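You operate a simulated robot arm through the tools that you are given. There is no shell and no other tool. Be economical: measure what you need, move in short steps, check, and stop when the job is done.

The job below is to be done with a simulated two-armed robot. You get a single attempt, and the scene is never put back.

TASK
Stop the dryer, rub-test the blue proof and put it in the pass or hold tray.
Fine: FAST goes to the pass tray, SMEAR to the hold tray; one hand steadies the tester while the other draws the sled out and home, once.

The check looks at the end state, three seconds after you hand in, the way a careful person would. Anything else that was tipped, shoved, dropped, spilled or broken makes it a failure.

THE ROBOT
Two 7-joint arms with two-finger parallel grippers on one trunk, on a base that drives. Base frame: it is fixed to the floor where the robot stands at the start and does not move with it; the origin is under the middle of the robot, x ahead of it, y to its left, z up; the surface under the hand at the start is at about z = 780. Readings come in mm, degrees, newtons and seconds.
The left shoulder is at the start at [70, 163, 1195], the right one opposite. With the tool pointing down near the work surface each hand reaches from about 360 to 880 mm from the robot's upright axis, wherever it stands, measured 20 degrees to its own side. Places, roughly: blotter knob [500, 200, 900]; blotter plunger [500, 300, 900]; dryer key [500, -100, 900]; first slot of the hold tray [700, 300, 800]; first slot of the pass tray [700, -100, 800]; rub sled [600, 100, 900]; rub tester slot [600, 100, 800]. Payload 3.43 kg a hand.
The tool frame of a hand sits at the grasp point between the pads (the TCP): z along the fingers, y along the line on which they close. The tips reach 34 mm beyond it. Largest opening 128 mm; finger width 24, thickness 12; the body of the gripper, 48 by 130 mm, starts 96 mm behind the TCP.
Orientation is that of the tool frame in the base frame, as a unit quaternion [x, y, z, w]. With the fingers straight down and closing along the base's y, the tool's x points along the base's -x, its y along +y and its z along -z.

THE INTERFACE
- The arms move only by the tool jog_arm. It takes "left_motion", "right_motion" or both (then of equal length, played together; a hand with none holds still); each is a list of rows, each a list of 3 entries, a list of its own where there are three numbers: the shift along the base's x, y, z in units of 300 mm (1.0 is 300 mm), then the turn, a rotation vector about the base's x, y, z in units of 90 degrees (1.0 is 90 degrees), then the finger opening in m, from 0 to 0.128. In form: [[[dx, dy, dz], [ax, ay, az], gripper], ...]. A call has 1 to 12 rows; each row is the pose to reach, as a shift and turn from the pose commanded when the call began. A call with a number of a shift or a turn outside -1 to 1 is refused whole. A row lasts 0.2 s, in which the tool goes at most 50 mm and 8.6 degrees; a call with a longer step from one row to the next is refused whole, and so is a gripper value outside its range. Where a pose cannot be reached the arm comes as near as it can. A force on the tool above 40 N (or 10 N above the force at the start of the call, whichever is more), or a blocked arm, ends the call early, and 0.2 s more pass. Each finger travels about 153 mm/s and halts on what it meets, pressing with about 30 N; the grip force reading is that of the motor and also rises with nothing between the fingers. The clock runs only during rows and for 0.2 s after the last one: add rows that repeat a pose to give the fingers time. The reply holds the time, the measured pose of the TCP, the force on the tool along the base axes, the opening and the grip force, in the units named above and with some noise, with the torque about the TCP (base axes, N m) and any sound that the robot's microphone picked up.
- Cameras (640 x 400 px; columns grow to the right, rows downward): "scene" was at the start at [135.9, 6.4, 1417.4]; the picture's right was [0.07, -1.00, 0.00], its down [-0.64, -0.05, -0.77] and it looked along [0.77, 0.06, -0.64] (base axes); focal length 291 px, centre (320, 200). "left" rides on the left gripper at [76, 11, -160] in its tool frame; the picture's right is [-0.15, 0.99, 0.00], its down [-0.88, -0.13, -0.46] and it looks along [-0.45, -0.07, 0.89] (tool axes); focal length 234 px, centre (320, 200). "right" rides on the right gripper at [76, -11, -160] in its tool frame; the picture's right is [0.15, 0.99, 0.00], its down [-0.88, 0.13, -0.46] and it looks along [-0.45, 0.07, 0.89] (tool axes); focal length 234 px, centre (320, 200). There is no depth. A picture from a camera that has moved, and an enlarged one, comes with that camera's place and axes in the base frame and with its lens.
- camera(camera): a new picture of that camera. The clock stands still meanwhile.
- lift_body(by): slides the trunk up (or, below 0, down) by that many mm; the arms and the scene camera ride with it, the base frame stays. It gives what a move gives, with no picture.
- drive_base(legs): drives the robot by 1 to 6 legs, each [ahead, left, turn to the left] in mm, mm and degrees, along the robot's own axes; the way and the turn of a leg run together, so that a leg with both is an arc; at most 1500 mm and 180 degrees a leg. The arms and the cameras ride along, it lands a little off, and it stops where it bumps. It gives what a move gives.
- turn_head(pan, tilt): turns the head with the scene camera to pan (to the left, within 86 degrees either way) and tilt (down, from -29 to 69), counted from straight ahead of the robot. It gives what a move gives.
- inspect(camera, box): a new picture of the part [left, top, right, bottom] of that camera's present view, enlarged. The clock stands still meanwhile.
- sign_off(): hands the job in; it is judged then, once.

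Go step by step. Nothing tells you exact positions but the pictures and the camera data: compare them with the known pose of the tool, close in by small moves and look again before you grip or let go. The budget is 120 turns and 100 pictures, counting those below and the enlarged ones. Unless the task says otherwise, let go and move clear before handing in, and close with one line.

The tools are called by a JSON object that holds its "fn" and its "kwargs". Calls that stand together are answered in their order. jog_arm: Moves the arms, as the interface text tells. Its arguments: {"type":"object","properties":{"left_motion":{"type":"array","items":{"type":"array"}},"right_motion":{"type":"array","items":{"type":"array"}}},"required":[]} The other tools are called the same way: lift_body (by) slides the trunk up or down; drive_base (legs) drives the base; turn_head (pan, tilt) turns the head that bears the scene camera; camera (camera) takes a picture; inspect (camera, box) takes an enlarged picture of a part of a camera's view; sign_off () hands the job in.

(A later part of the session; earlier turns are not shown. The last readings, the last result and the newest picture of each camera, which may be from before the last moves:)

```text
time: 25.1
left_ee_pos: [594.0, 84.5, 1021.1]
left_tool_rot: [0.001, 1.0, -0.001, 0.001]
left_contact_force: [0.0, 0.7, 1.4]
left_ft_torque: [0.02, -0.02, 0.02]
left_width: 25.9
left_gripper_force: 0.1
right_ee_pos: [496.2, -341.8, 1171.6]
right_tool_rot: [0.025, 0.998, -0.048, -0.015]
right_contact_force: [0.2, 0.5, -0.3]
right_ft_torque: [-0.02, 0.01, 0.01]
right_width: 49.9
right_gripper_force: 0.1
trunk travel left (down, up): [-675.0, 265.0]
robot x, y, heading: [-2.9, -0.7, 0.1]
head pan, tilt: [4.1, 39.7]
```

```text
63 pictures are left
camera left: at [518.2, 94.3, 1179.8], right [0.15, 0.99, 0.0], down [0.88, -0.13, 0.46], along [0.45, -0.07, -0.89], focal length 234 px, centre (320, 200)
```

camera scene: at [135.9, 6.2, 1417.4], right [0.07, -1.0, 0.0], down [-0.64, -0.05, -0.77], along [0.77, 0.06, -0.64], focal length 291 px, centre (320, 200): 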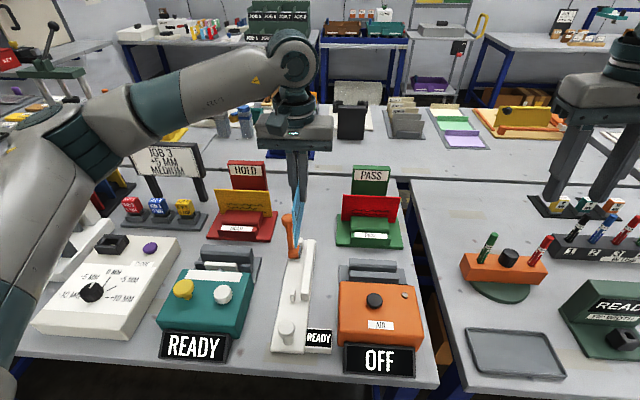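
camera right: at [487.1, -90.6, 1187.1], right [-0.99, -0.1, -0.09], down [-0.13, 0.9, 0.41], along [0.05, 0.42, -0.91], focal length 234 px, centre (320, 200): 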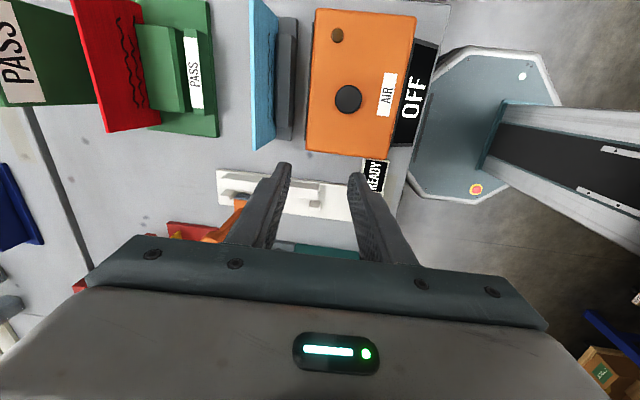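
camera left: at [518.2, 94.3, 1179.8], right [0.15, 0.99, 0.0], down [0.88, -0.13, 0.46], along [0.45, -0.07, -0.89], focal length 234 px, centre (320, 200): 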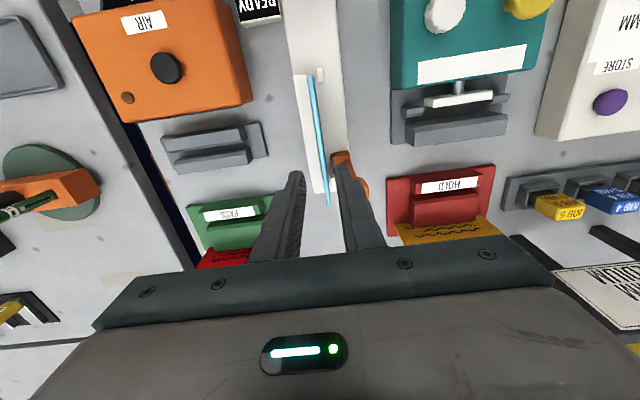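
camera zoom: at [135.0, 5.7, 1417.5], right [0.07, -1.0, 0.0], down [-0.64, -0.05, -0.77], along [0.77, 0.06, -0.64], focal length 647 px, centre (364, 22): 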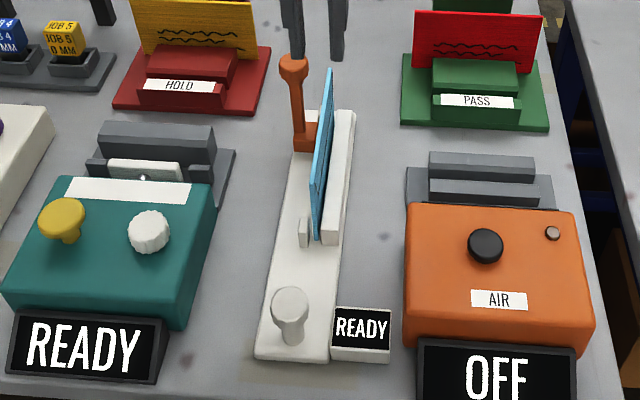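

The card stands upright in the slot. Next, the left hand goes to the white steadying knob near [414, 90, 870], and the right hand turns −90° on its way to the sled handle.

{"fn": "jog_arm", "kwargs": {"left_motion": [[[-0.12, 0, 0.02], [0, 0, 0], 0.04], [[-0.24, 0.01, 0.02], [0, 0, 0], 0.07], [[-0.36, 0.015, 0], [0, 0, 0], 0.08], [[-0.48, 0.018, -0.05], [0, -0.04, 0], 0.08], [[-0.6, 0.018, -0.1], [0, -0.08, 0], 0.08], [[-0.6, 0.018, -0.18], [0, -0.12, 0], 0.08], [[-0.6, 0.018, -0.18], [0, -0.12, 0], 0.08]]}}

{"fn": "camera", "kwargs": {"camera": "left"}}

{"fn": "camera", "kwargs": {"camera": "scene"}}

```text
time: 26.7
left_ee_pos: [416.7, 88.8, 967.8]
left_tool_rot: [-0.001, 0.995, 0.0, 0.095]
left_contact_force: [-0.4, -0.5, 0.3]
left_ft_torque: [0.03, -0.01, 0.0]
left_width: 80.2
left_gripper_force: 0.1
right_ee_pos: [497.6, -341.8, 1171.3]
right_tool_rot: [0.026, 0.998, -0.048, -0.016]
right_contact_force: [-0.1, 0.4, -0.5]
right_ft_torque: [-0.04, 0.0, 0.01]
right_width: 50.0
right_gripper_force: 0.1
trunk travel left (down, up): [-675.0, 265.0]
robot x, y, heading: [-1.7, 0.1, 0.1]
head pan, tilt: [4.1, 39.7]
```

```text
62 pictures are left
camera left: at [310.0, 100.3, 1108.1], right [0.14, 0.99, 0.03], down [0.78, -0.13, 0.61], along [0.61, -0.07, -0.79], focal length 234 px, centre (320, 200)
```

left: 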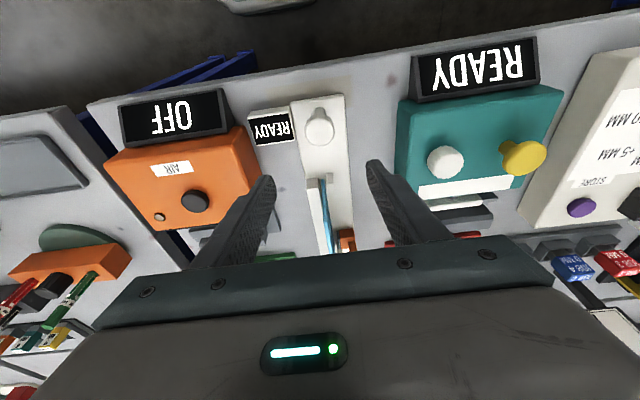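

```text
61 pictures are left
camera scene: at [135.5, 6.1, 1417.5], right [0.07, -1.0, 0.0], down [-0.64, -0.05, -0.77], along [0.77, 0.06, -0.64], focal length 291 px, centre (320, 200)
```

scene: 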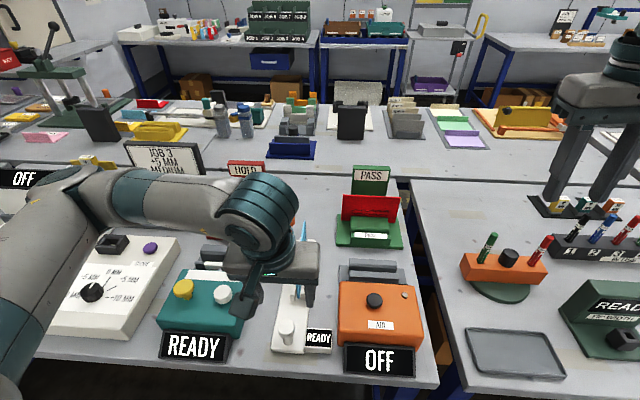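

The knob lies near [408, 92]. I'll narrow the opening to stay off the READY display, lower part way and recheck.

{"fn": "jog_arm", "kwargs": {"left_motion": [[[-0.015, 0.008, -0.06], [0, 0, 0], 0.06], [[-0.02, 0.008, -0.13], [0, 0, 0], 0.056], [[-0.02, 0.008, -0.19], [0, 0, 0], 0.056], [[-0.02, 0.008, -0.19], [0, 0, 0], 0.056]]}}

{"fn": "inspect", "kwargs": {"camera": "left", "box": [220, 60, 420, 260]}}

{"fn": "inspect", "kwargs": {"camera": "scene", "box": [250, 260, 350, 370]}}

```text
time: 27.7
left_ee_pos: [408.3, 92.9, 909.0]
left_tool_rot: [-0.001, 0.996, 0.0, 0.094]
left_contact_force: [0.9, 0.3, 0.0]
left_ft_torque: [-0.01, 0.0, 0.04]
left_width: 56.3
left_gripper_force: 0.0
right_ee_pos: [497.7, -340.6, 1171.8]
right_tool_rot: [0.025, 0.998, -0.049, -0.016]
right_contact_force: [0.2, -0.4, 1.1]
right_ft_torque: [0.02, 0.01, 0.01]
right_width: 50.1
right_gripper_force: 0.0
trunk travel left (down, up): [-675.0, 265.0]
robot x, y, heading: [-0.4, 1.0, 0.0]
head pan, tilt: [4.1, 39.7]
```

```text
2.00 times, centred on (320, 160) of left
camera zoom: at [303.8, 103.6, 1050.9], right [0.14, 0.99, 0.03], down [0.78, -0.13, 0.61], along [0.61, -0.07, -0.79], focal length 468 px, centre (320, 280)
```

zoom: 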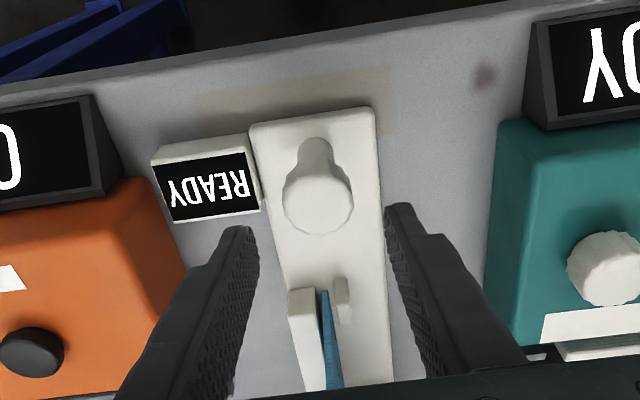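

```text
3.64 times, centred on (300, 315) of scene
camera zoom: at [135.7, 6.1, 1417.5], right [0.07, -1.0, 0.0], down [-0.64, -0.05, -0.77], along [0.77, 0.06, -0.64], focal length 1058 px, centre (393, -218)
```

zoom: 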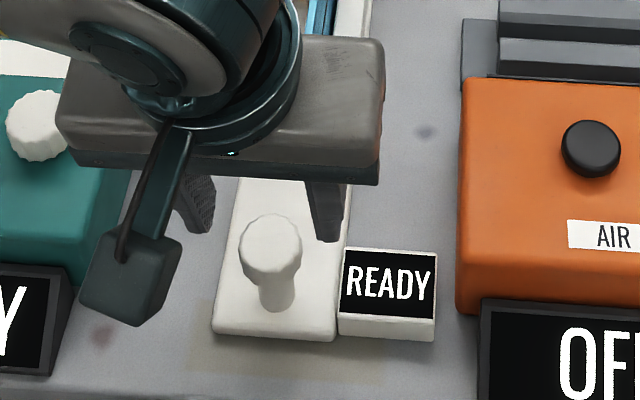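

The knob head is centred at about [404, 93, 868], 33 mm across. I'll lower around it and close.

{"fn": "jog_arm", "kwargs": {"left_motion": [[[-0.01, 0, -0.07], [0, 0, 0], 0.056], [[-0.015, 0, -0.12], [0, 0, 0], 0.056], [[-0.015, 0, -0.145], [0, 0, 0], 0.056], [[-0.015, 0, -0.145], [0, 0, 0], 0.044], [[-0.015, 0, -0.145], [0, 0, 0], 0.036], [[-0.015, 0, -0.145], [0, 0, 0], 0.03], [[-0.015, 0, -0.145], [0, 0, 0], 0.03]]}}

{"fn": "inspect", "kwargs": {"camera": "scene", "box": [250, 200, 350, 370]}}

{"fn": "inspect", "kwargs": {"camera": "left", "box": [220, 60, 420, 260]}}

```text
time: 29.3
left_ee_pos: [404.3, 93.6, 866.2]
left_tool_rot: [-0.001, 0.996, 0.001, 0.094]
left_contact_force: [-0.9, -0.4, 0.8]
left_ft_torque: [0.05, -0.18, 0.0]
left_width: 33.6
left_gripper_force: 29.7
right_ee_pos: [498.5, -341.6, 1170.4]
right_tool_rot: [0.025, 0.998, -0.048, -0.015]
right_contact_force: [-0.2, 0.3, -0.2]
right_ft_torque: [0.02, 0.01, -0.05]
right_width: 50.0
right_gripper_force: 0.2
trunk travel left (down, up): [-675.0, 265.0]
robot x, y, heading: [-2.2, -0.7, -0.3]
head pan, tilt: [4.1, 39.7]
```

```text
2.35 times, centred on (300, 285) of scene
camera zoom: at [135.9, 6.2, 1417.4], right [0.07, -1.0, 0.0], down [-0.64, -0.05, -0.77], along [0.77, 0.06, -0.64], focal length 685 px, centre (367, 0)
```

zoom: 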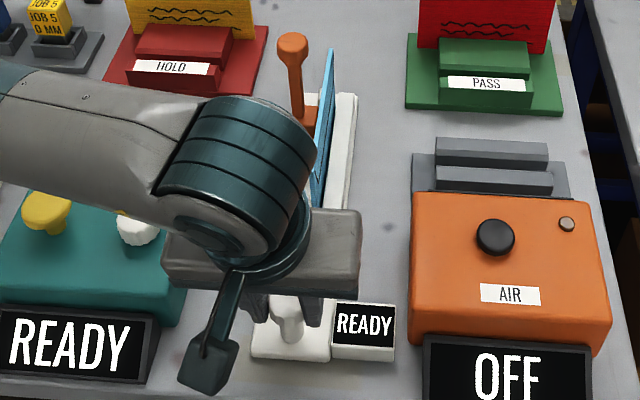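

```text
2.00 times, centred on (320, 160) of left
camera zoom: at [299.8, 103.5, 1007.6], right [0.14, 0.99, 0.03], down [0.78, -0.13, 0.61], along [0.61, -0.07, -0.79], focal length 468 px, centre (320, 280)
```

zoom: 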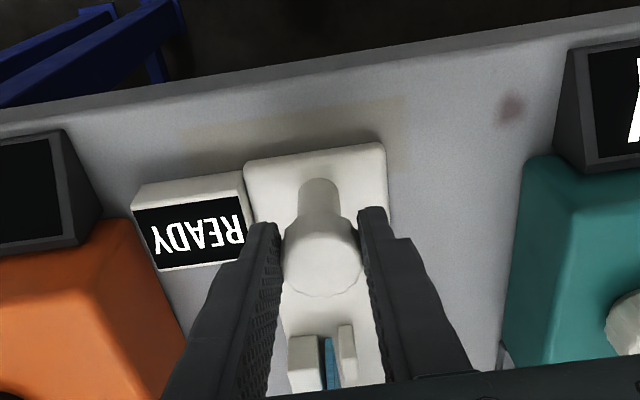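

The left hand grips the knob (33.6 mm). Now I'll square up the right hand and bring it toward the sled, ahead of the left hand.

{"fn": "jog_arm", "kwargs": {"right_motion": [[[0.08, 0.1, 0], [0.015, -0.005, 0.008], 0.05], [[0.16, 0.2, 0], [0.03, -0.01, 0.016], 0.05], [[0.24, 0.3, 0], [0.045, -0.014, 0.024], 0.05], [[0.32, 0.4, 0], [0.061, -0.019, 0.032], 0.05], [[0.4, 0.5, 0], [0.061, -0.019, 0.032], 0.05], [[0.48, 0.62, 0], [0.061, -0.019, 0.032], 0.05]]}}

{"fn": "jog_arm", "kwargs": {"right_motion": [[[0, 0.07, 0], [0, 0, -0.083], 0.05], [[0, 0.14, 0], [0, 0, -0.167], 0.05], [[0, 0.21, 0], [0, 0, -0.25], 0.05], [[0, 0.28, -0.03], [0, 0, -0.333], 0.05], [[0, 0.35, -0.06], [0, 0, -0.417], 0.05], [[0, 0.42, -0.1], [0, 0, -0.5], 0.05], [[0, 0.49, -0.14], [0, 0, -0.583], 0.05], [[0, 0.56, -0.19], [0, 0, -0.667], 0.05], [[0, 0.63, -0.24], [0, 0, -0.75], 0.05], [[0, 0.7, -0.3], [0, 0, -0.833], 0.05], [[0, 0.77, -0.36], [0, 0, -0.917], 0.05], [[0, 0.84, -0.4], [0, 0, -1.0], 0.05]]}}

{"fn": "camera", "kwargs": {"camera": "right"}}

{"fn": "camera", "kwargs": {"camera": "scene"}}

```text
time: 30.7
left_ee_pos: [405.7, 94.4, 866.4]
left_tool_rot: [0.001, 0.996, -0.001, 0.093]
left_contact_force: [1.4, -0.5, 0.4]
left_ft_torque: [0.11, 0.65, -0.07]
left_width: 33.4
left_gripper_force: 29.2
right_ee_pos: [642.4, -155.1, 1171.2]
right_tool_rot: [0.002, 1.0, -0.001, -0.002]
right_contact_force: [0.2, -0.5, 1.0]
right_ft_torque: [-0.05, 0.02, 0.02]
right_width: 50.1
right_gripper_force: 0.1
trunk travel left (down, up): [-675.0, 265.0]
robot x, y, heading: [1.2, 2.2, 0.0]
head pan, tilt: [4.1, 39.7]
```

```text
time: 33.3
left_ee_pos: [405.6, 94.1, 865.8]
left_tool_rot: [0.0, 0.996, -0.001, 0.094]
left_contact_force: [0.5, -0.1, 0.1]
left_ft_torque: [0.06, 0.04, -0.07]
left_width: 33.6
left_gripper_force: 30.2
right_ee_pos: [643.1, 96.3, 1050.5]
right_tool_rot: [0.709, 0.706, 0.0, 0.0]
right_contact_force: [-0.2, 0.5, 0.1]
right_ft_torque: [0.02, 0.01, 0.01]
right_width: 50.0
right_gripper_force: 0.1
trunk travel left (down, up): [-675.0, 265.0]
robot x, y, heading: [-0.4, 0.1, 0.0]
head pan, tilt: [4.1, 39.7]
```

```text
56 pictures are left
camera right: at [633.0, 172.7, 1211.2], right [0.99, 0.14, 0.0], down [0.13, -0.88, 0.46], along [0.06, -0.45, -0.89], focal length 234 px, centre (320, 200)
```

right: 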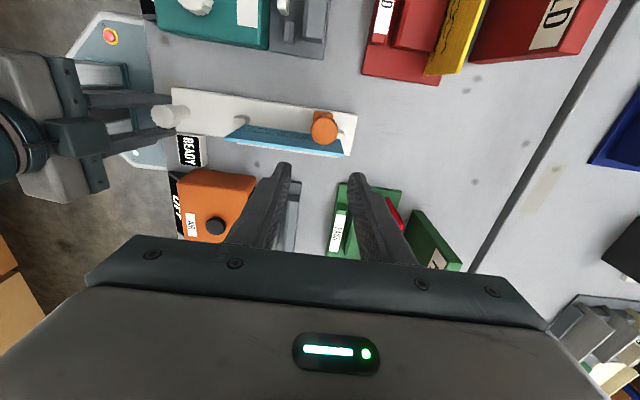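

```text
55 pictures are left
camera scene: at [136.1, 7.3, 1417.4], right [0.07, -1.0, 0.0], down [-0.64, -0.05, -0.77], along [0.77, 0.05, -0.64], focal length 291 px, centre (320, 200)
```

scene: 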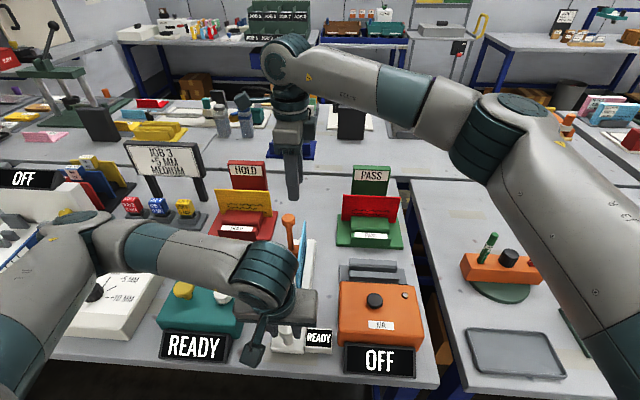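

The handle head is about [643.5, 123, 930]. I'll align above it and check from close up.

{"fn": "jog_arm", "kwargs": {"right_motion": [[[0, 0.04, -0.1], [0, 0, 0], 0.05], [[0.002, 0.088, -0.18], [0, 0, 0], 0.05], [[0.002, 0.088, -0.2], [0, 0, 0], 0.05]]}}

{"fn": "inspect", "kwargs": {"camera": "right", "box": [200, 60, 440, 260]}}

{"fn": "inspect", "kwargs": {"camera": "scene", "box": [250, 150, 350, 280]}}

```text
time: 34.1
left_ee_pos: [405.4, 93.5, 866.8]
left_tool_rot: [-0.001, 0.996, 0.0, 0.093]
left_contact_force: [0.1, -0.4, 0.5]
left_ft_torque: [-0.01, 0.05, 0.03]
left_width: 33.4
left_gripper_force: 29.4
right_ee_pos: [642.6, 121.7, 990.2]
right_tool_rot: [0.708, 0.706, -0.001, -0.001]
right_contact_force: [0.5, -1.1, 0.0]
right_ft_torque: [-0.02, 0.02, -0.03]
right_width: 50.1
right_gripper_force: 0.1
trunk travel left (down, up): [-675.0, 265.0]
robot x, y, heading: [4.0, -0.5, 0.0]
head pan, tilt: [4.1, 39.7]
```

```text
2.00 times, centred on (320, 160) of right
camera zoom: at [632.7, 198.0, 1151.6], right [0.99, 0.14, 0.0], down [0.13, -0.88, 0.46], along [0.06, -0.45, -0.89], focal length 468 px, centre (320, 280)
```

zoom: 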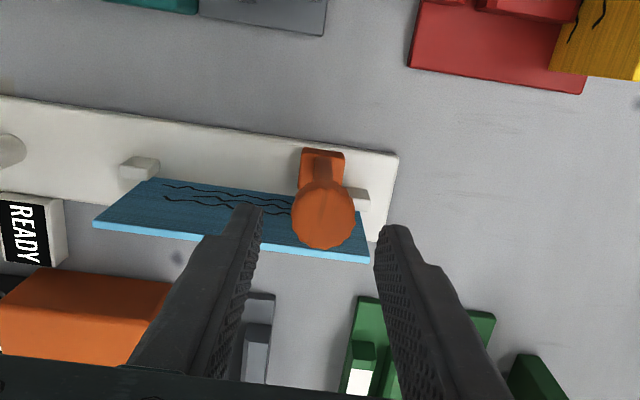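

```text
3.08 times, centred on (300, 215) of scene
camera zoom: at [136.1, 6.1, 1417.4], right [0.07, -1.0, 0.0], down [-0.64, -0.05, -0.77], along [0.77, 0.06, -0.64], focal length 895 px, centre (382, 154)
```

zoom: 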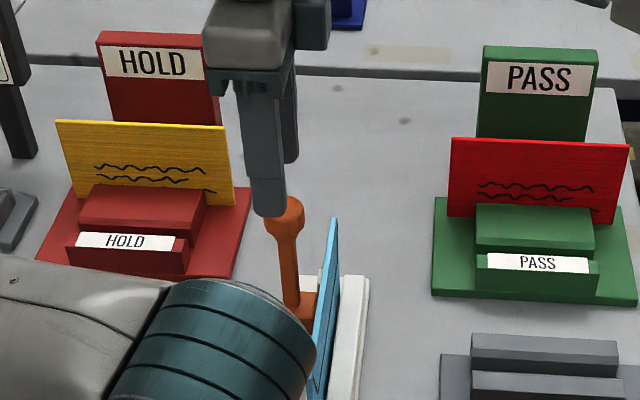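

Alignment looks right and the card's print faces the pad. I'll lower around the handle head and close.

{"fn": "jog_arm", "kwargs": {"right_motion": [[[0, 0.004, -0.1], [0, 0, 0], 0.05], [[0, 0.004, -0.2], [0, 0, 0], 0.05], [[0, 0.004, -0.22], [0, 0, 0], 0.05], [[0, 0.004, -0.22], [0, 0, 0], 0.035], [[0, 0.004, -0.22], [0, 0, 0], 0.022], [[0, 0.004, -0.22], [0, 0, 0], 0.015], [[0, 0.004, -0.22], [0, 0, 0], 0.01]]}}

{"fn": "inspect", "kwargs": {"camera": "right", "box": [200, 60, 440, 260]}}

{"fn": "inspect", "kwargs": {"camera": "scene", "box": [250, 170, 350, 370]}}

```text
time: 35.7
left_ee_pos: [404.0, 92.6, 866.6]
left_tool_rot: [-0.001, 0.996, 0.0, 0.094]
left_contact_force: [-0.5, 0.4, 0.7]
left_ft_torque: [0.0, 0.01, -0.01]
left_width: 33.6
left_gripper_force: 29.7
right_ee_pos: [642.6, 124.2, 924.8]
right_tool_rot: [0.707, 0.707, -0.001, -0.001]
right_contact_force: [-0.3, -1.0, 0.6]
right_ft_torque: [0.05, -0.1, -0.02]
right_width: 30.8
right_gripper_force: 30.1
trunk travel left (down, up): [-675.0, 265.0]
robot x, y, heading: [-3.0, -0.0, -0.0]
head pan, tilt: [4.1, 39.7]
```

```text
2.00 times, centred on (320, 160) of right
camera zoom: at [632.9, 199.4, 1085.9], right [0.99, 0.15, 0.0], down [0.13, -0.88, 0.46], along [0.07, -0.45, -0.89], focal length 468 px, centre (320, 280)
```

zoom: 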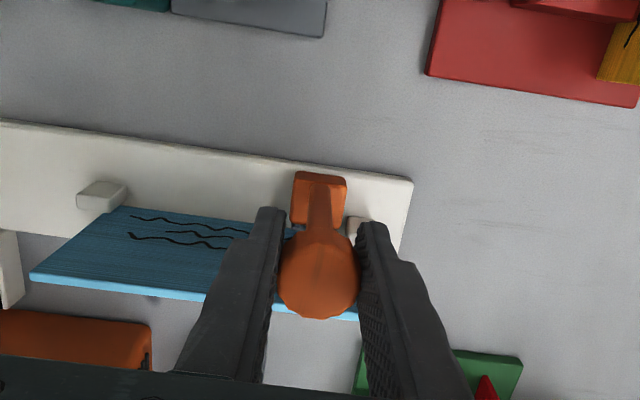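

```text
2.00 times, centred on (300, 270) of scene
camera zoom: at [136.1, 6.4, 1417.4], right [0.07, -1.0, 0.0], down [-0.64, -0.05, -0.77], along [0.77, 0.06, -0.64], focal length 582 px, centre (360, 60)
```

zoom: 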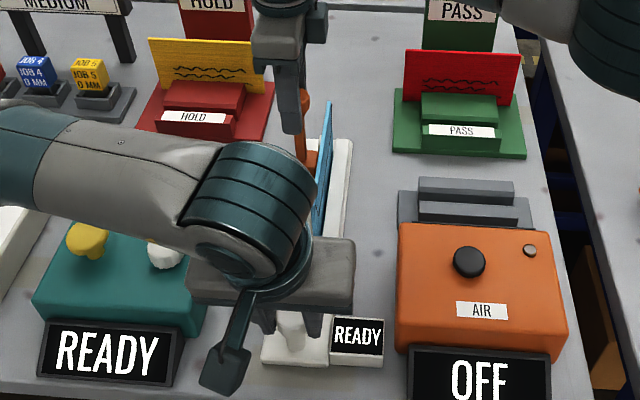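

The sled handle is gripped (30.8 mm). I'll draw it toward the robot slowly.

{"fn": "jog_arm", "kwargs": {"right_motion": [[[-0.02, 0, 0], [0, 0, 0], 0.01], [[-0.04, 0, 0], [0, 0, 0], 0.01], [[-0.07, 0, 0], [0, 0, 0], 0.01], [[-0.1, 0, 0], [0, 0, 0], 0.01], [[-0.13, 0, 0], [0, 0, 0], 0.01], [[-0.16, 0, 0], [0, 0, 0], 0.01], [[-0.19, 0, 0], [0, 0, 0], 0.01], [[-0.22, 0, 0], [0, 0, 0], 0.01]]}}

{"fn": "inspect", "kwargs": {"camera": "scene", "box": [250, 170, 350, 370]}}

{"fn": "camera", "kwargs": {"camera": "right"}}

```text
time: 37.5
left_ee_pos: [404.4, 94.0, 866.4]
left_tool_rot: [-0.001, 0.996, 0.0, 0.094]
left_contact_force: [-3.4, 1.4, 0.1]
left_ft_torque: [0.0, 0.37, 0.24]
left_width: 33.3
left_gripper_force: 30.6
right_ee_pos: [576.2, 124.6, 926.8]
right_tool_rot: [0.707, 0.707, 0.0, 0.0]
right_contact_force: [2.7, -1.7, 1.0]
right_ft_torque: [-0.07, -0.1, 0.2]
right_width: 31.2
right_gripper_force: 30.0
trunk travel left (down, up): [-675.0, 265.0]
robot x, y, heading: [-3.5, 0.5, -0.1]
head pan, tilt: [4.1, 39.7]
```

```text
2.00 times, centred on (300, 270) of scene
camera zoom: at [136.0, 6.2, 1417.4], right [0.07, -1.0, 0.0], down [-0.64, -0.05, -0.77], along [0.77, 0.06, -0.64], focal length 582 px, centre (360, 60)
```

zoom: 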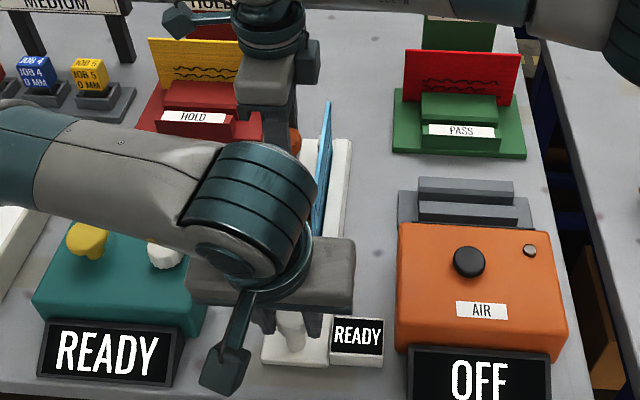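

```text
49 pictures are left
camera right: at [566.3, 199.9, 1085.9], right [0.99, 0.14, 0.0], down [0.13, -0.88, 0.46], along [0.07, -0.45, -0.89], focal length 234 px, centre (320, 200)
```

right: 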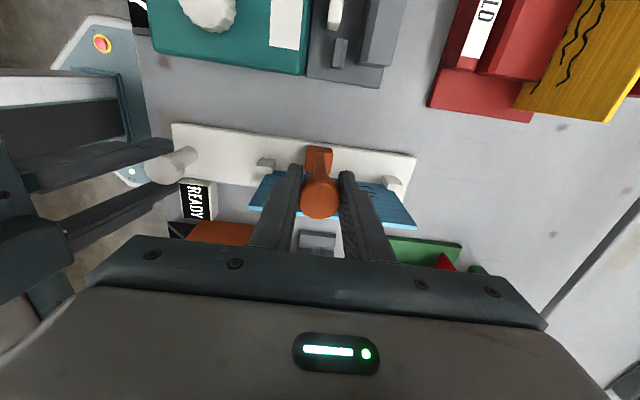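

The sled is sliding freely (about 3 N). I'll continue to the end of its stroke near the front peg.

{"fn": "jog_arm", "kwargs": {"right_motion": [[[-0.025, 0, 0], [0, 0, 0], 0.01], [[-0.05, 0, 0], [0, 0, 0], 0.01], [[-0.07, 0, 0], [0, 0, 0], 0.01], [[-0.085, 0, 0], [0, 0, 0], 0.01]]}}

{"fn": "inspect", "kwargs": {"camera": "scene", "box": [250, 170, 350, 370]}}

{"fn": "inspect", "kwargs": {"camera": "right", "box": [0, 80, 440, 320]}}

```text
time: 38.5
left_ee_pos: [405.8, 94.3, 866.6]
left_tool_rot: [0.0, 0.996, 0.0, 0.094]
left_contact_force: [-2.7, 0.7, 0.2]
left_ft_torque: [0.05, 0.2, 0.04]
left_width: 33.4
left_gripper_force: 30.3
right_ee_pos: [551.2, 124.1, 925.1]
right_tool_rot: [0.708, 0.707, 0.0, 0.0]
right_contact_force: [3.3, -0.6, 2.5]
right_ft_torque: [-0.2, -0.19, 0.11]
right_width: 30.8
right_gripper_force: 30.4
trunk travel left (down, up): [-675.0, 265.0]
robot x, y, heading: [0.1, -3.2, 0.3]
head pan, tilt: [4.1, 39.7]
```

```text
2.00 times, centred on (300, 270) of scene
camera zoom: at [136.0, 6.5, 1417.4], right [0.07, -1.0, 0.0], down [-0.64, -0.05, -0.77], along [0.77, 0.06, -0.64], focal length 582 px, centre (360, 60)
```

zoom: 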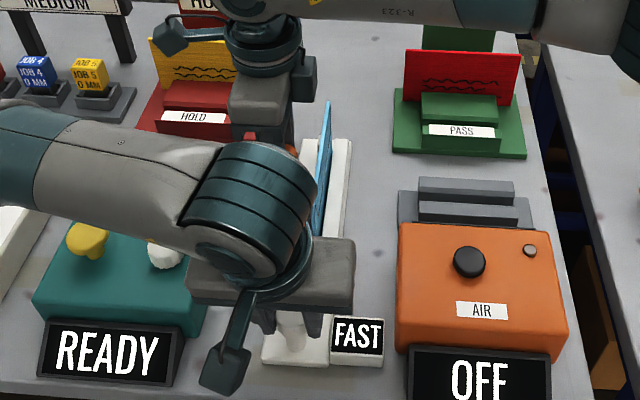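

```text
1.45 times, centred on (220, 200) of right
camera zoom: at [540.8, 200.0, 1085.9], right [0.99, 0.14, 0.0], down [0.13, -0.88, 0.46], along [0.07, -0.45, -0.89], focal length 341 px, centre (466, 200)
```

zoom: 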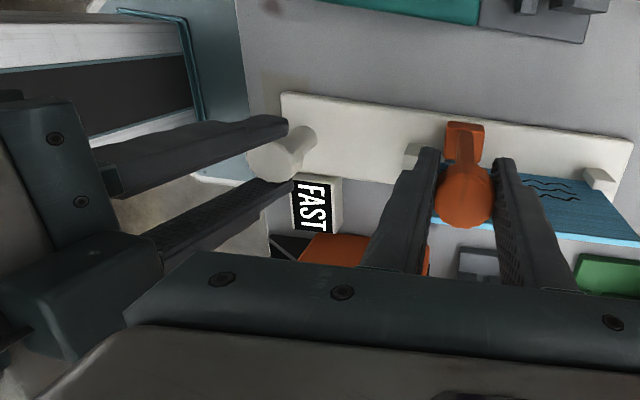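

The tester reads FAST. Now I'll push the sled home.

{"fn": "jog_arm", "kwargs": {"right_motion": [[[0.03, 0, 0], [0, 0, 0], 0.01], [[0.06, 0, 0], [0, 0, 0], 0.01], [[0.09, 0, 0], [0, 0, 0], 0.01], [[0.12, 0, 0], [0, 0, 0], 0.01], [[0.15, 0, 0], [0, 0, 0], 0.01], [[0.18, 0, 0], [0, 0, 0], 0.01], [[0.21, 0, 0], [0, 0, 0], 0.01], [[0.24, 0, 0], [0, 0, 0], 0.01], [[0.27, 0, 0], [0, 0, 0], 0.01], [[0.29, 0, 0], [0, 0, 0], 0.01], [[0.307, 0, 0], [0, 0, 0], 0.01], [[0.307, 0, 0], [0, 0, 0], 0.01]]}}

{"fn": "inspect", "kwargs": {"camera": "scene", "box": [250, 170, 350, 370]}}

{"fn": "inspect", "kwargs": {"camera": "right", "box": [200, 60, 440, 260]}}

```text
time: 41.1
left_ee_pos: [404.2, 92.7, 866.3]
left_tool_rot: [0.001, 0.996, 0.0, 0.094]
left_contact_force: [3.2, -2.0, 0.6]
left_ft_torque: [-0.12, -0.72, -0.23]
left_width: 33.7
left_gripper_force: 29.9
right_ee_pos: [643.0, 124.7, 924.8]
right_tool_rot: [0.708, 0.707, -0.001, -0.001]
right_contact_force: [-1.9, 4.0, 1.6]
right_ft_torque: [0.56, 0.1, -0.15]
right_width: 31.2
right_gripper_force: 29.7
trunk travel left (down, up): [-675.0, 265.0]
robot x, y, heading: [-1.0, 2.6, -0.1]
head pan, tilt: [4.1, 39.7]
```

```text
2.00 times, centred on (300, 270) of scene
camera zoom: at [135.6, 6.6, 1417.5], right [0.07, -1.0, 0.0], down [-0.64, -0.05, -0.77], along [0.77, 0.06, -0.64], focal length 582 px, centre (360, 60)
```

zoom: 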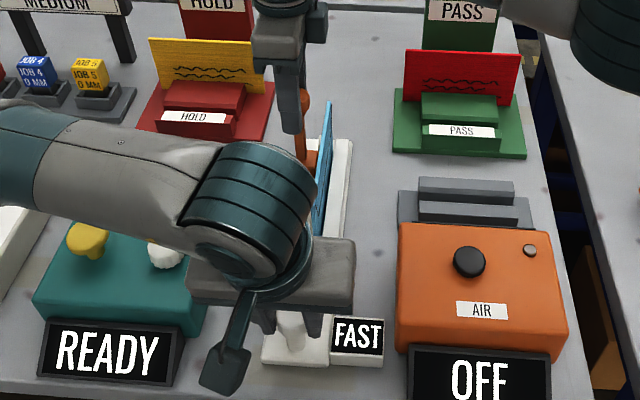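

```text
2.00 times, centred on (320, 160) of right
camera zoom: at [633.2, 199.7, 1085.9], right [0.99, 0.15, 0.0], down [0.13, -0.88, 0.46], along [0.07, -0.45, -0.89], focal length 468 px, centre (320, 280)
```

zoom: 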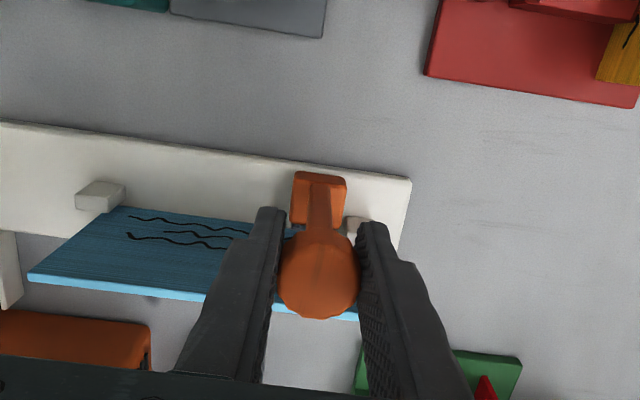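

The sled is home and FAST still shows, so the card goes to the pass tray. I'll release the sled and raise the right hand, while the left hand still steadies.

{"fn": "jog_arm", "kwargs": {"right_motion": [[[0, 0, 0], [0, 0, 0], 0.035], [[0, 0, 0], [0, 0, 0], 0.05], [[0, 0, 0], [0, 0, 0], 0.05], [[0, 0, 0.1], [0, 0, 0], 0.05], [[0, 0, 0.25], [0, 0, 0], 0.05], [[0, 0, 0.4], [0, 0, 0], 0.05], [[0, -0.05, 0.55], [0, 0, 0], 0.05], [[0, -0.15, 0.68], [0, 0, 0], 0.05], [[0, -0.28, 0.75], [0, 0, 0], 0.05], [[0, -0.43, 0.8], [0, 0, 0], 0.05], [[0, -0.58, 0.8], [0, 0, 0], 0.05], [[0, -0.73, 0.8], [0, 0, 0], 0.05]]}}

{"fn": "jog_arm", "kwargs": {"left_motion": [[[0, 0, 0], [0, 0, 0], 0.045], [[0, 0, 0], [0, 0, 0], 0.054], [[0, 0, 0], [0, 0, 0], 0.054], [[0, 0, 0.08], [0, 0, 0], 0.054], [[0, 0, 0.2], [0, 0, 0], 0.054], [[0, 0, 0.32], [0, 0.04, 0], 0.05], [[0, 0, 0.45], [0, 0.08, 0], 0.04], [[0, 0, 0.58], [0, 0.12, 0], 0.03], [[0.13, 0, 0.6], [0, 0.12, 0], 0.03], [[0.28, -0.01, 0.6], [0, 0.12, 0], 0.03], [[0.43, -0.02, 0.6], [0, 0.12, 0], 0.03], [[0.58, -0.025, 0.56], [0, 0.12, 0], 0.03]], "right_motion": [[[0, -0.05, 0], [0, 0, 0.083], 0.05], [[0, -0.1, 0], [0, 0, 0.167], 0.05], [[0, -0.15, 0], [0, 0, 0.25], 0.05], [[0, -0.2, 0], [0, 0, 0.333], 0.05], [[0, -0.25, 0], [0, 0, 0.417], 0.05], [[0, -0.3, 0], [0, 0, 0.5], 0.05], [[0, -0.35, 0], [0, 0, 0.583], 0.05], [[0, -0.4, 0], [0, 0, 0.667], 0.05], [[0, -0.45, 0], [0, 0, 0.75], 0.05], [[0, -0.5, 0], [0, 0, 0.833], 0.05], [[0, -0.6, 0], [0, 0, 0.917], 0.05], [[0, -0.7, 0], [0, 0, 1.0], 0.05]]}}

{"fn": "camera", "kwargs": {"camera": "scene"}}

{"fn": "camera", "kwargs": {"camera": "left"}}

```text
time: 43.7
left_ee_pos: [404.9, 93.0, 866.5]
left_tool_rot: [-0.001, 0.996, 0.001, 0.094]
left_contact_force: [-1.0, -0.5, 0.3]
left_ft_torque: [-0.05, 0.0, -0.07]
left_width: 33.6
left_gripper_force: 30.4
right_ee_pos: [642.2, -97.6, 1165.5]
right_tool_rot: [0.708, 0.707, 0.0, -0.001]
right_contact_force: [-0.1, -0.8, -0.1]
right_ft_torque: [0.07, 0.0, 0.02]
right_width: 50.0
right_gripper_force: 0.0
trunk travel left (down, up): [-675.0, 265.0]
robot x, y, heading: [-0.2, -0.1, 0.1]
head pan, tilt: [4.1, 39.7]
```

```text
time: 46.3
left_ee_pos: [580.5, 85.8, 1032.7]
left_tool_rot: [-0.001, 1.0, 0.001, -0.001]
left_contact_force: [0.4, 0.1, -0.4]
left_ft_torque: [0.01, 0.0, -0.01]
left_width: 30.2
left_gripper_force: 0.1
right_ee_pos: [644.1, -304.1, 1164.8]
right_tool_rot: [-0.001, 1.0, 0.001, -0.001]
right_contact_force: [0.5, -0.4, -0.5]
right_ft_torque: [0.0, 0.04, 0.01]
right_width: 49.9
right_gripper_force: 0.1
trunk travel left (down, up): [-675.0, 265.0]
robot x, y, heading: [-1.3, -1.0, 0.0]
head pan, tilt: [4.1, 39.7]
```

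```text
44 pictures are left
camera scene: at [137.0, 5.1, 1417.3], right [0.07, -1.0, 0.0], down [-0.64, -0.05, -0.77], along [0.77, 0.06, -0.64], focal length 291 px, centre (320, 200)
```

scene: 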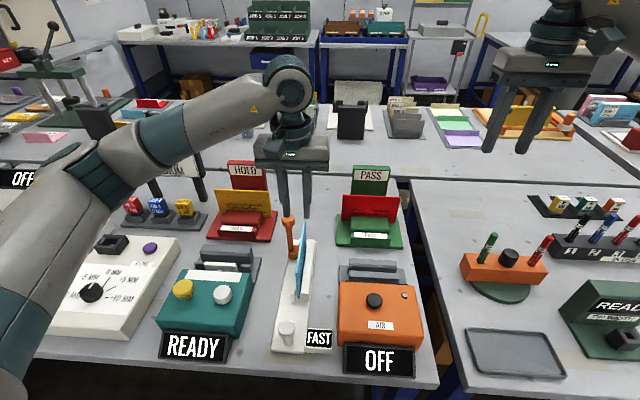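

```text
43 pictures are left
camera left: at [504.2, 95.5, 1191.5], right [0.15, 0.99, 0.0], down [0.88, -0.13, 0.45], along [0.45, -0.06, -0.89], focal length 234 px, centre (320, 200)
```

left: 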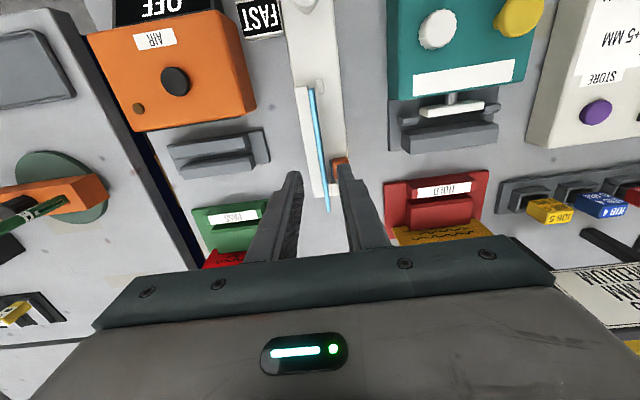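

The card is standing with its centre at [594.5, 83]. I'll lower the left hand around it.

{"fn": "jog_arm", "kwargs": {"left_motion": [[[0.047, -0.007, -0.1], [0, 0, 0], 0.03], [[0.047, -0.007, -0.22], [0, 0, 0], 0.03], [[0.047, -0.007, -0.34], [0, 0, 0], 0.03], [[0.047, -0.007, -0.34], [0, 0, 0], 0.03]]}}

{"fn": "inspect", "kwargs": {"camera": "left", "box": [240, 60, 400, 260]}}

{"fn": "inspect", "kwargs": {"camera": "scene", "box": [270, 190, 340, 310]}}

```text
time: 47.3
left_ee_pos: [594.3, 82.6, 931.6]
left_tool_rot: [0.0, 1.0, -0.001, 0.001]
left_contact_force: [0.2, 0.5, -0.4]
left_ft_torque: [-0.02, 0.01, -0.03]
left_width: 29.8
left_gripper_force: 0.1
right_ee_pos: [644.1, -304.6, 1165.8]
right_tool_rot: [0.001, 1.0, 0.0, -0.001]
right_contact_force: [0.4, 0.1, -0.5]
right_ft_torque: [0.01, 0.0, 0.0]
right_width: 49.9
right_gripper_force: 0.1
trunk travel left (down, up): [-675.0, 265.0]
robot x, y, heading: [0.2, 1.0, 0.0]
head pan, tilt: [4.1, 39.7]
```

```text
2.00 times, centred on (320, 160) of left
camera zoom: at [517.4, 94.0, 1090.5], right [0.15, 0.99, 0.0], down [0.88, -0.13, 0.46], along [0.45, -0.07, -0.89], focal length 468 px, centre (320, 280)
```

zoom: 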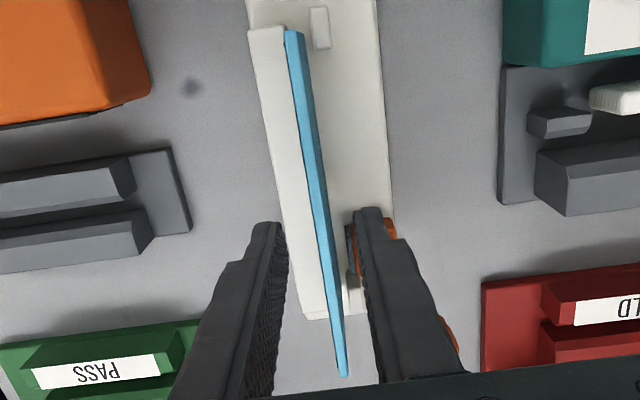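

```text
3.33 times, centred on (305, 250) of scene
camera zoom: at [136.0, 5.8, 1417.4], right [0.07, -1.0, 0.0], down [-0.64, -0.05, -0.77], along [0.77, 0.06, -0.64], focal length 970 px, centre (370, 33)
```

zoom: 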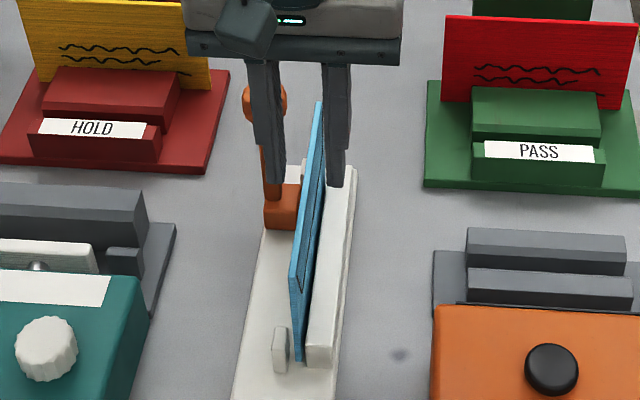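

The card is centred between the fingers. I'll descend, grip, lift high, and then view the pass tray.

{"fn": "jog_arm", "kwargs": {"left_motion": [[[0, 0.002, -0.09], [0, 0, 0], 0.03], [[0, 0.002, -0.165], [0, 0, 0], 0.03], [[0, 0.002, -0.165], [0, 0, 0], 0.015], [[0, 0.002, -0.165], [0, 0, 0], 0.0], [[0, 0.002, -0.165], [0, 0, 0], 0.0], [[0, 0.002, -0.165], [0, 0, 0], 0.0], [[0, 0.002, -0.1], [0, 0, 0], 0.0], [[0, 0.002, 0.02], [0, 0, 0], 0.0], [[0, 0.002, 0.16], [0, 0, 0], 0.0], [[0, 0.002, 0.3], [0, 0, 0], 0.0], [[0, 0.002, 0.43], [0, 0, 0], 0.0], [[0, 0.002, 0.43], [0, 0, 0], 0.0]]}}

{"fn": "camera", "kwargs": {"camera": "scene"}}

{"fn": "inspect", "kwargs": {"camera": "scene", "box": [320, 160, 420, 260]}}

```text
time: 49.9
left_ee_pos: [593.6, 84.8, 1063.8]
left_tool_rot: [-0.001, 1.0, 0.001, -0.001]
left_contact_force: [0.3, 0.3, -0.4]
left_ft_torque: [-0.01, 0.0, -0.02]
left_width: 3.4
left_gripper_force: 30.1
right_ee_pos: [644.0, -303.6, 1165.6]
right_tool_rot: [0.0, 1.0, 0.0, 0.0]
right_contact_force: [0.1, 0.2, 0.8]
right_ft_torque: [0.0, 0.01, 0.0]
right_width: 50.1
right_gripper_force: 0.0
trunk travel left (down, up): [-675.0, 265.0]
robot x, y, heading: [-1.0, 1.0, 0.1]
head pan, tilt: [4.1, 39.7]
```

```text
40 pictures are left
camera scene: at [136.4, 6.5, 1417.4], right [0.07, -1.0, 0.0], down [-0.64, -0.05, -0.77], along [0.77, 0.06, -0.64], focal length 291 px, centre (320, 200)
```

scene: 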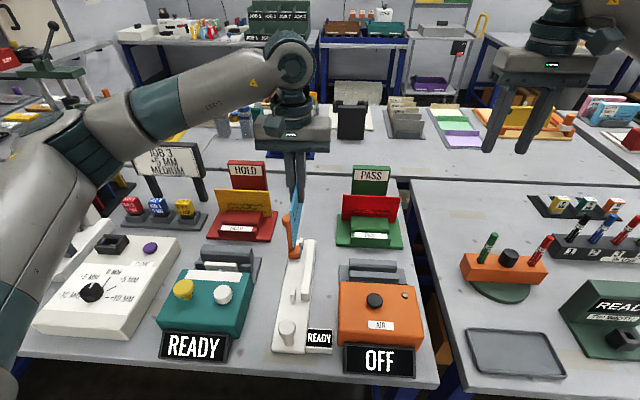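

```text
4.00 times, centred on (370, 210) of scene
camera zoom: at [136.4, 6.5, 1417.4], right [0.07, -1.0, 0.0], down [-0.64, -0.05, -0.77], along [0.77, 0.06, -0.64], focal length 1164 px, centre (120, 160)
```

zoom: 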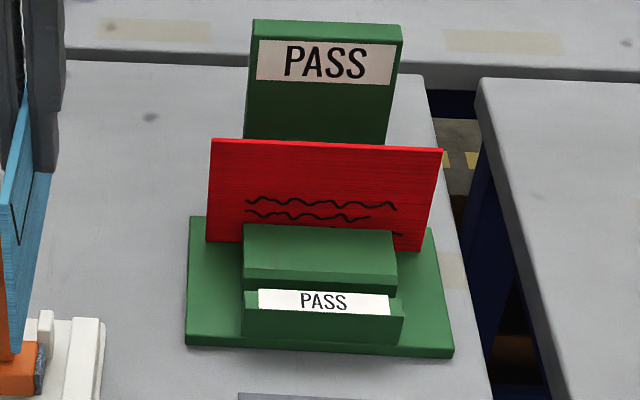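

The pass tray's first slot lies between the label wall and the middle block, near x≈718, centred at y≈-92. The red card sits in the second slot at x≈791. I'll turn the card +90° and move over.

{"fn": "jog_arm", "kwargs": {"left_motion": [[[0, -0.05, 0], [0, 0, 0.083], 0.0], [[0, -0.1, 0], [0, 0, 0.167], 0.0], [[0, -0.15, 0], [0, 0, 0.25], 0.0], [[0, -0.2, 0], [0, 0, 0.333], 0.0], [[0, -0.25, 0], [0, 0, 0.417], 0.0], [[0, -0.3, 0], [0, 0, 0.5], 0.0], [[0.04, -0.35, 0], [0, 0, 0.583], 0.0], [[0.1, -0.4, 0], [0, 0, 0.667], 0.0], [[0.17, -0.45, 0], [0, 0, 0.75], 0.0], [[0.25, -0.5, 0], [0, 0, 0.833], 0.0], [[0.33, -0.55, 0], [0, 0, 0.917], 0.0], [[0.39, -0.59, 0], [0, 0, 1.0], 0.0]]}}

{"fn": "jog_arm", "kwargs": {"left_motion": [[[0.01, 0, -0.1], [0, 0, 0], 0.0], [[0.02, 0, -0.2], [0, 0, 0], 0.0], [[0.023, 0, -0.3], [0, 0, 0], 0.0], [[0.023, 0, -0.3], [0, 0, 0], 0.0]]}}

{"fn": "camera", "kwargs": {"camera": "left"}}

{"fn": "inspect", "kwargs": {"camera": "scene", "box": [320, 160, 420, 260]}}

```text
time: 52.5
left_ee_pos: [711.2, -93.8, 1060.7]
left_tool_rot: [0.709, -0.706, -0.001, -0.001]
left_contact_force: [0.1, -0.2, -0.5]
left_ft_torque: [-0.02, 0.0, -0.01]
left_width: 3.5
left_gripper_force: 29.7
right_ee_pos: [642.0, -306.7, 1165.3]
right_tool_rot: [0.001, 1.0, 0.0, 0.0]
right_contact_force: [0.0, 0.6, 0.8]
right_ft_torque: [0.06, 0.02, -0.01]
right_width: 49.8
right_gripper_force: 0.0
trunk travel left (down, up): [-675.0, 265.0]
robot x, y, heading: [-0.2, -1.0, 0.1]
head pan, tilt: [4.1, 39.7]
```

```text
time: 53.5
left_ee_pos: [717.2, -91.6, 971.0]
left_tool_rot: [0.708, -0.706, 0.0, 0.0]
left_contact_force: [-0.6, 0.3, -0.2]
left_ft_torque: [0.0, 0.02, 0.01]
left_width: 3.6
left_gripper_force: 30.2
right_ee_pos: [642.9, -304.7, 1165.5]
right_tool_rot: [0.001, 1.0, 0.0, 0.0]
right_contact_force: [-0.1, 0.2, 0.0]
right_ft_torque: [0.0, 0.0, -0.01]
right_width: 50.2
right_gripper_force: 0.1
trunk travel left (down, up): [-675.0, 265.0]
robot x, y, heading: [1.4, 2.3, -0.1]
head pan, tilt: [4.1, 39.7]
```

```text
38 pictures are left
camera left: at [705.1, -168.7, 1129.5], right [-0.99, 0.15, 0.0], down [0.13, 0.88, 0.46], along [0.07, 0.45, -0.89], focal length 234 px, centre (320, 200)
```

left: 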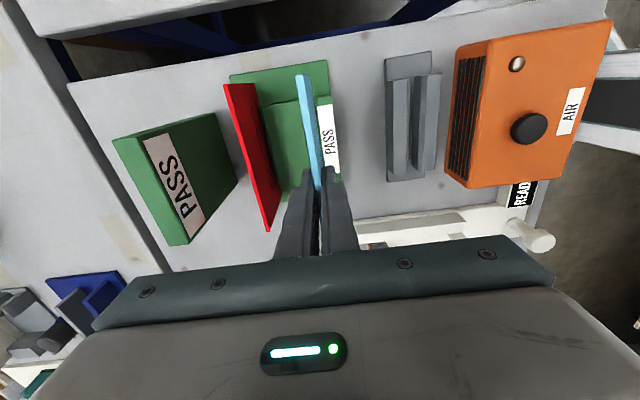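

```text
4.00 times, centred on (370, 210) of scene
camera zoom: at [135.7, 5.9, 1417.5], right [0.07, -1.0, 0.0], down [-0.64, -0.05, -0.77], along [0.77, 0.06, -0.64], focal length 1164 px, centre (120, 160)
```

zoom: 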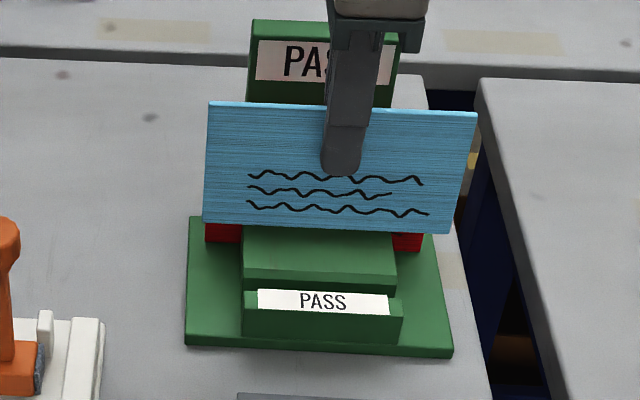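

I'll enlarge the left view to compare the card's bottom edge with the slot.

{"fn": "inspect", "kwargs": {"camera": "left", "box": [220, 50, 380, 220]}}

{"fn": "inspect", "kwargs": {"camera": "right", "box": [330, 60, 640, 280]}}

```text
2.35 times, centred on (300, 135) of left
camera zoom: at [705.1, -168.7, 1129.5], right [-0.99, 0.15, 0.0], down [0.13, 0.88, 0.46], along [0.07, 0.45, -0.89], focal length 551 px, centre (367, 353)
```

zoom: 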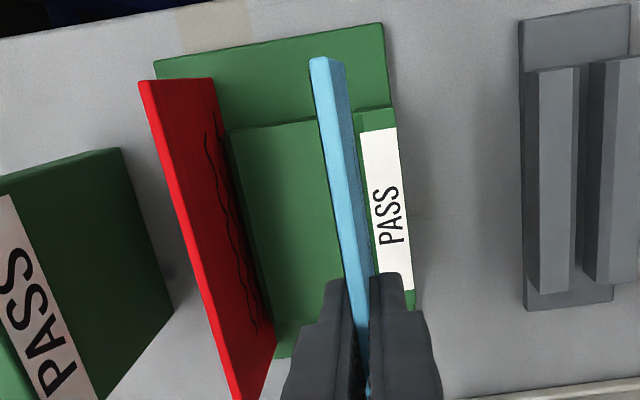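

```text
1.82 times, centred on (485, 170) of right
camera zoom: at [568.9, -315.6, 1325.7], right [-0.14, 0.99, 0.0], down [0.88, 0.13, 0.46], along [0.45, 0.07, -0.89], focal length 426 px, centre (20, 254)
```

zoom: 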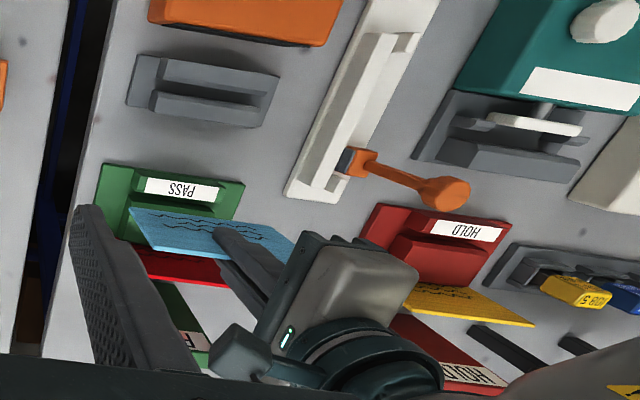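

The card looks about 2–3 mm too near the label wall. I'll shift +2.7 mm in x, lower to just above the slot, and look again.

{"fn": "jog_arm", "kwargs": {"left_motion": [[[0.009, -0.003, -0.07], [0, 0, 0], 0.0], [[0.009, -0.003, -0.15], [0, 0, 0], 0.0], [[0.009, -0.003, -0.15], [0, 0, 0], 0.0]]}}

{"fn": "inspect", "kwargs": {"camera": "left", "box": [240, 50, 380, 200]}}

{"fn": "inspect", "kwargs": {"camera": "scene", "box": [330, 190, 410, 250]}}

```text
time: 54.3
left_ee_pos: [719.3, -92.0, 926.7]
left_tool_rot: [0.707, -0.707, 0.0, 0.0]
left_contact_force: [-0.3, -0.5, 0.3]
left_ft_torque: [0.0, 0.02, -0.01]
left_width: 3.7
left_gripper_force: 29.6
right_ee_pos: [642.5, -305.7, 1165.7]
right_tool_rot: [0.001, 1.0, -0.001, 0.0]
right_contact_force: [0.9, -0.1, -0.6]
right_ft_torque: [0.01, 0.01, 0.01]
right_width: 49.7
right_gripper_force: 0.0
trunk travel left (down, up): [-675.0, 265.0]
robot x, y, heading: [0.5, -0.0, 0.1]
head pan, tilt: [4.1, 39.7]
```

```text
2.67 times, centred on (310, 125) of left
camera zoom: at [708.0, -169.6, 1085.0], right [-0.99, 0.15, 0.0], down [0.13, 0.88, 0.46], along [0.07, 0.45, -0.89], focal length 624 px, centre (347, 400)
```

zoom: 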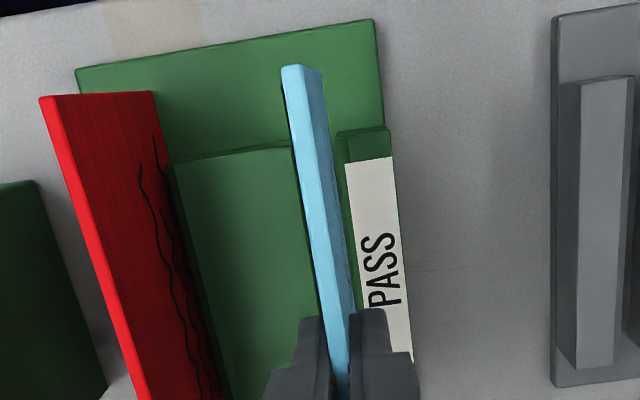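

```text
6.67 times, centred on (370, 220) of scene
camera zoom: at [135.7, 6.2, 1417.5], right [0.07, -1.0, 0.0], down [-0.64, -0.05, -0.77], along [0.77, 0.06, -0.64], focal length 1940 px, centre (-13, 67)
```

zoom: 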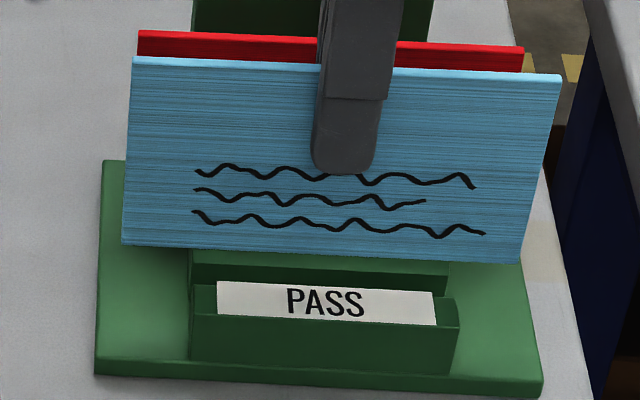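

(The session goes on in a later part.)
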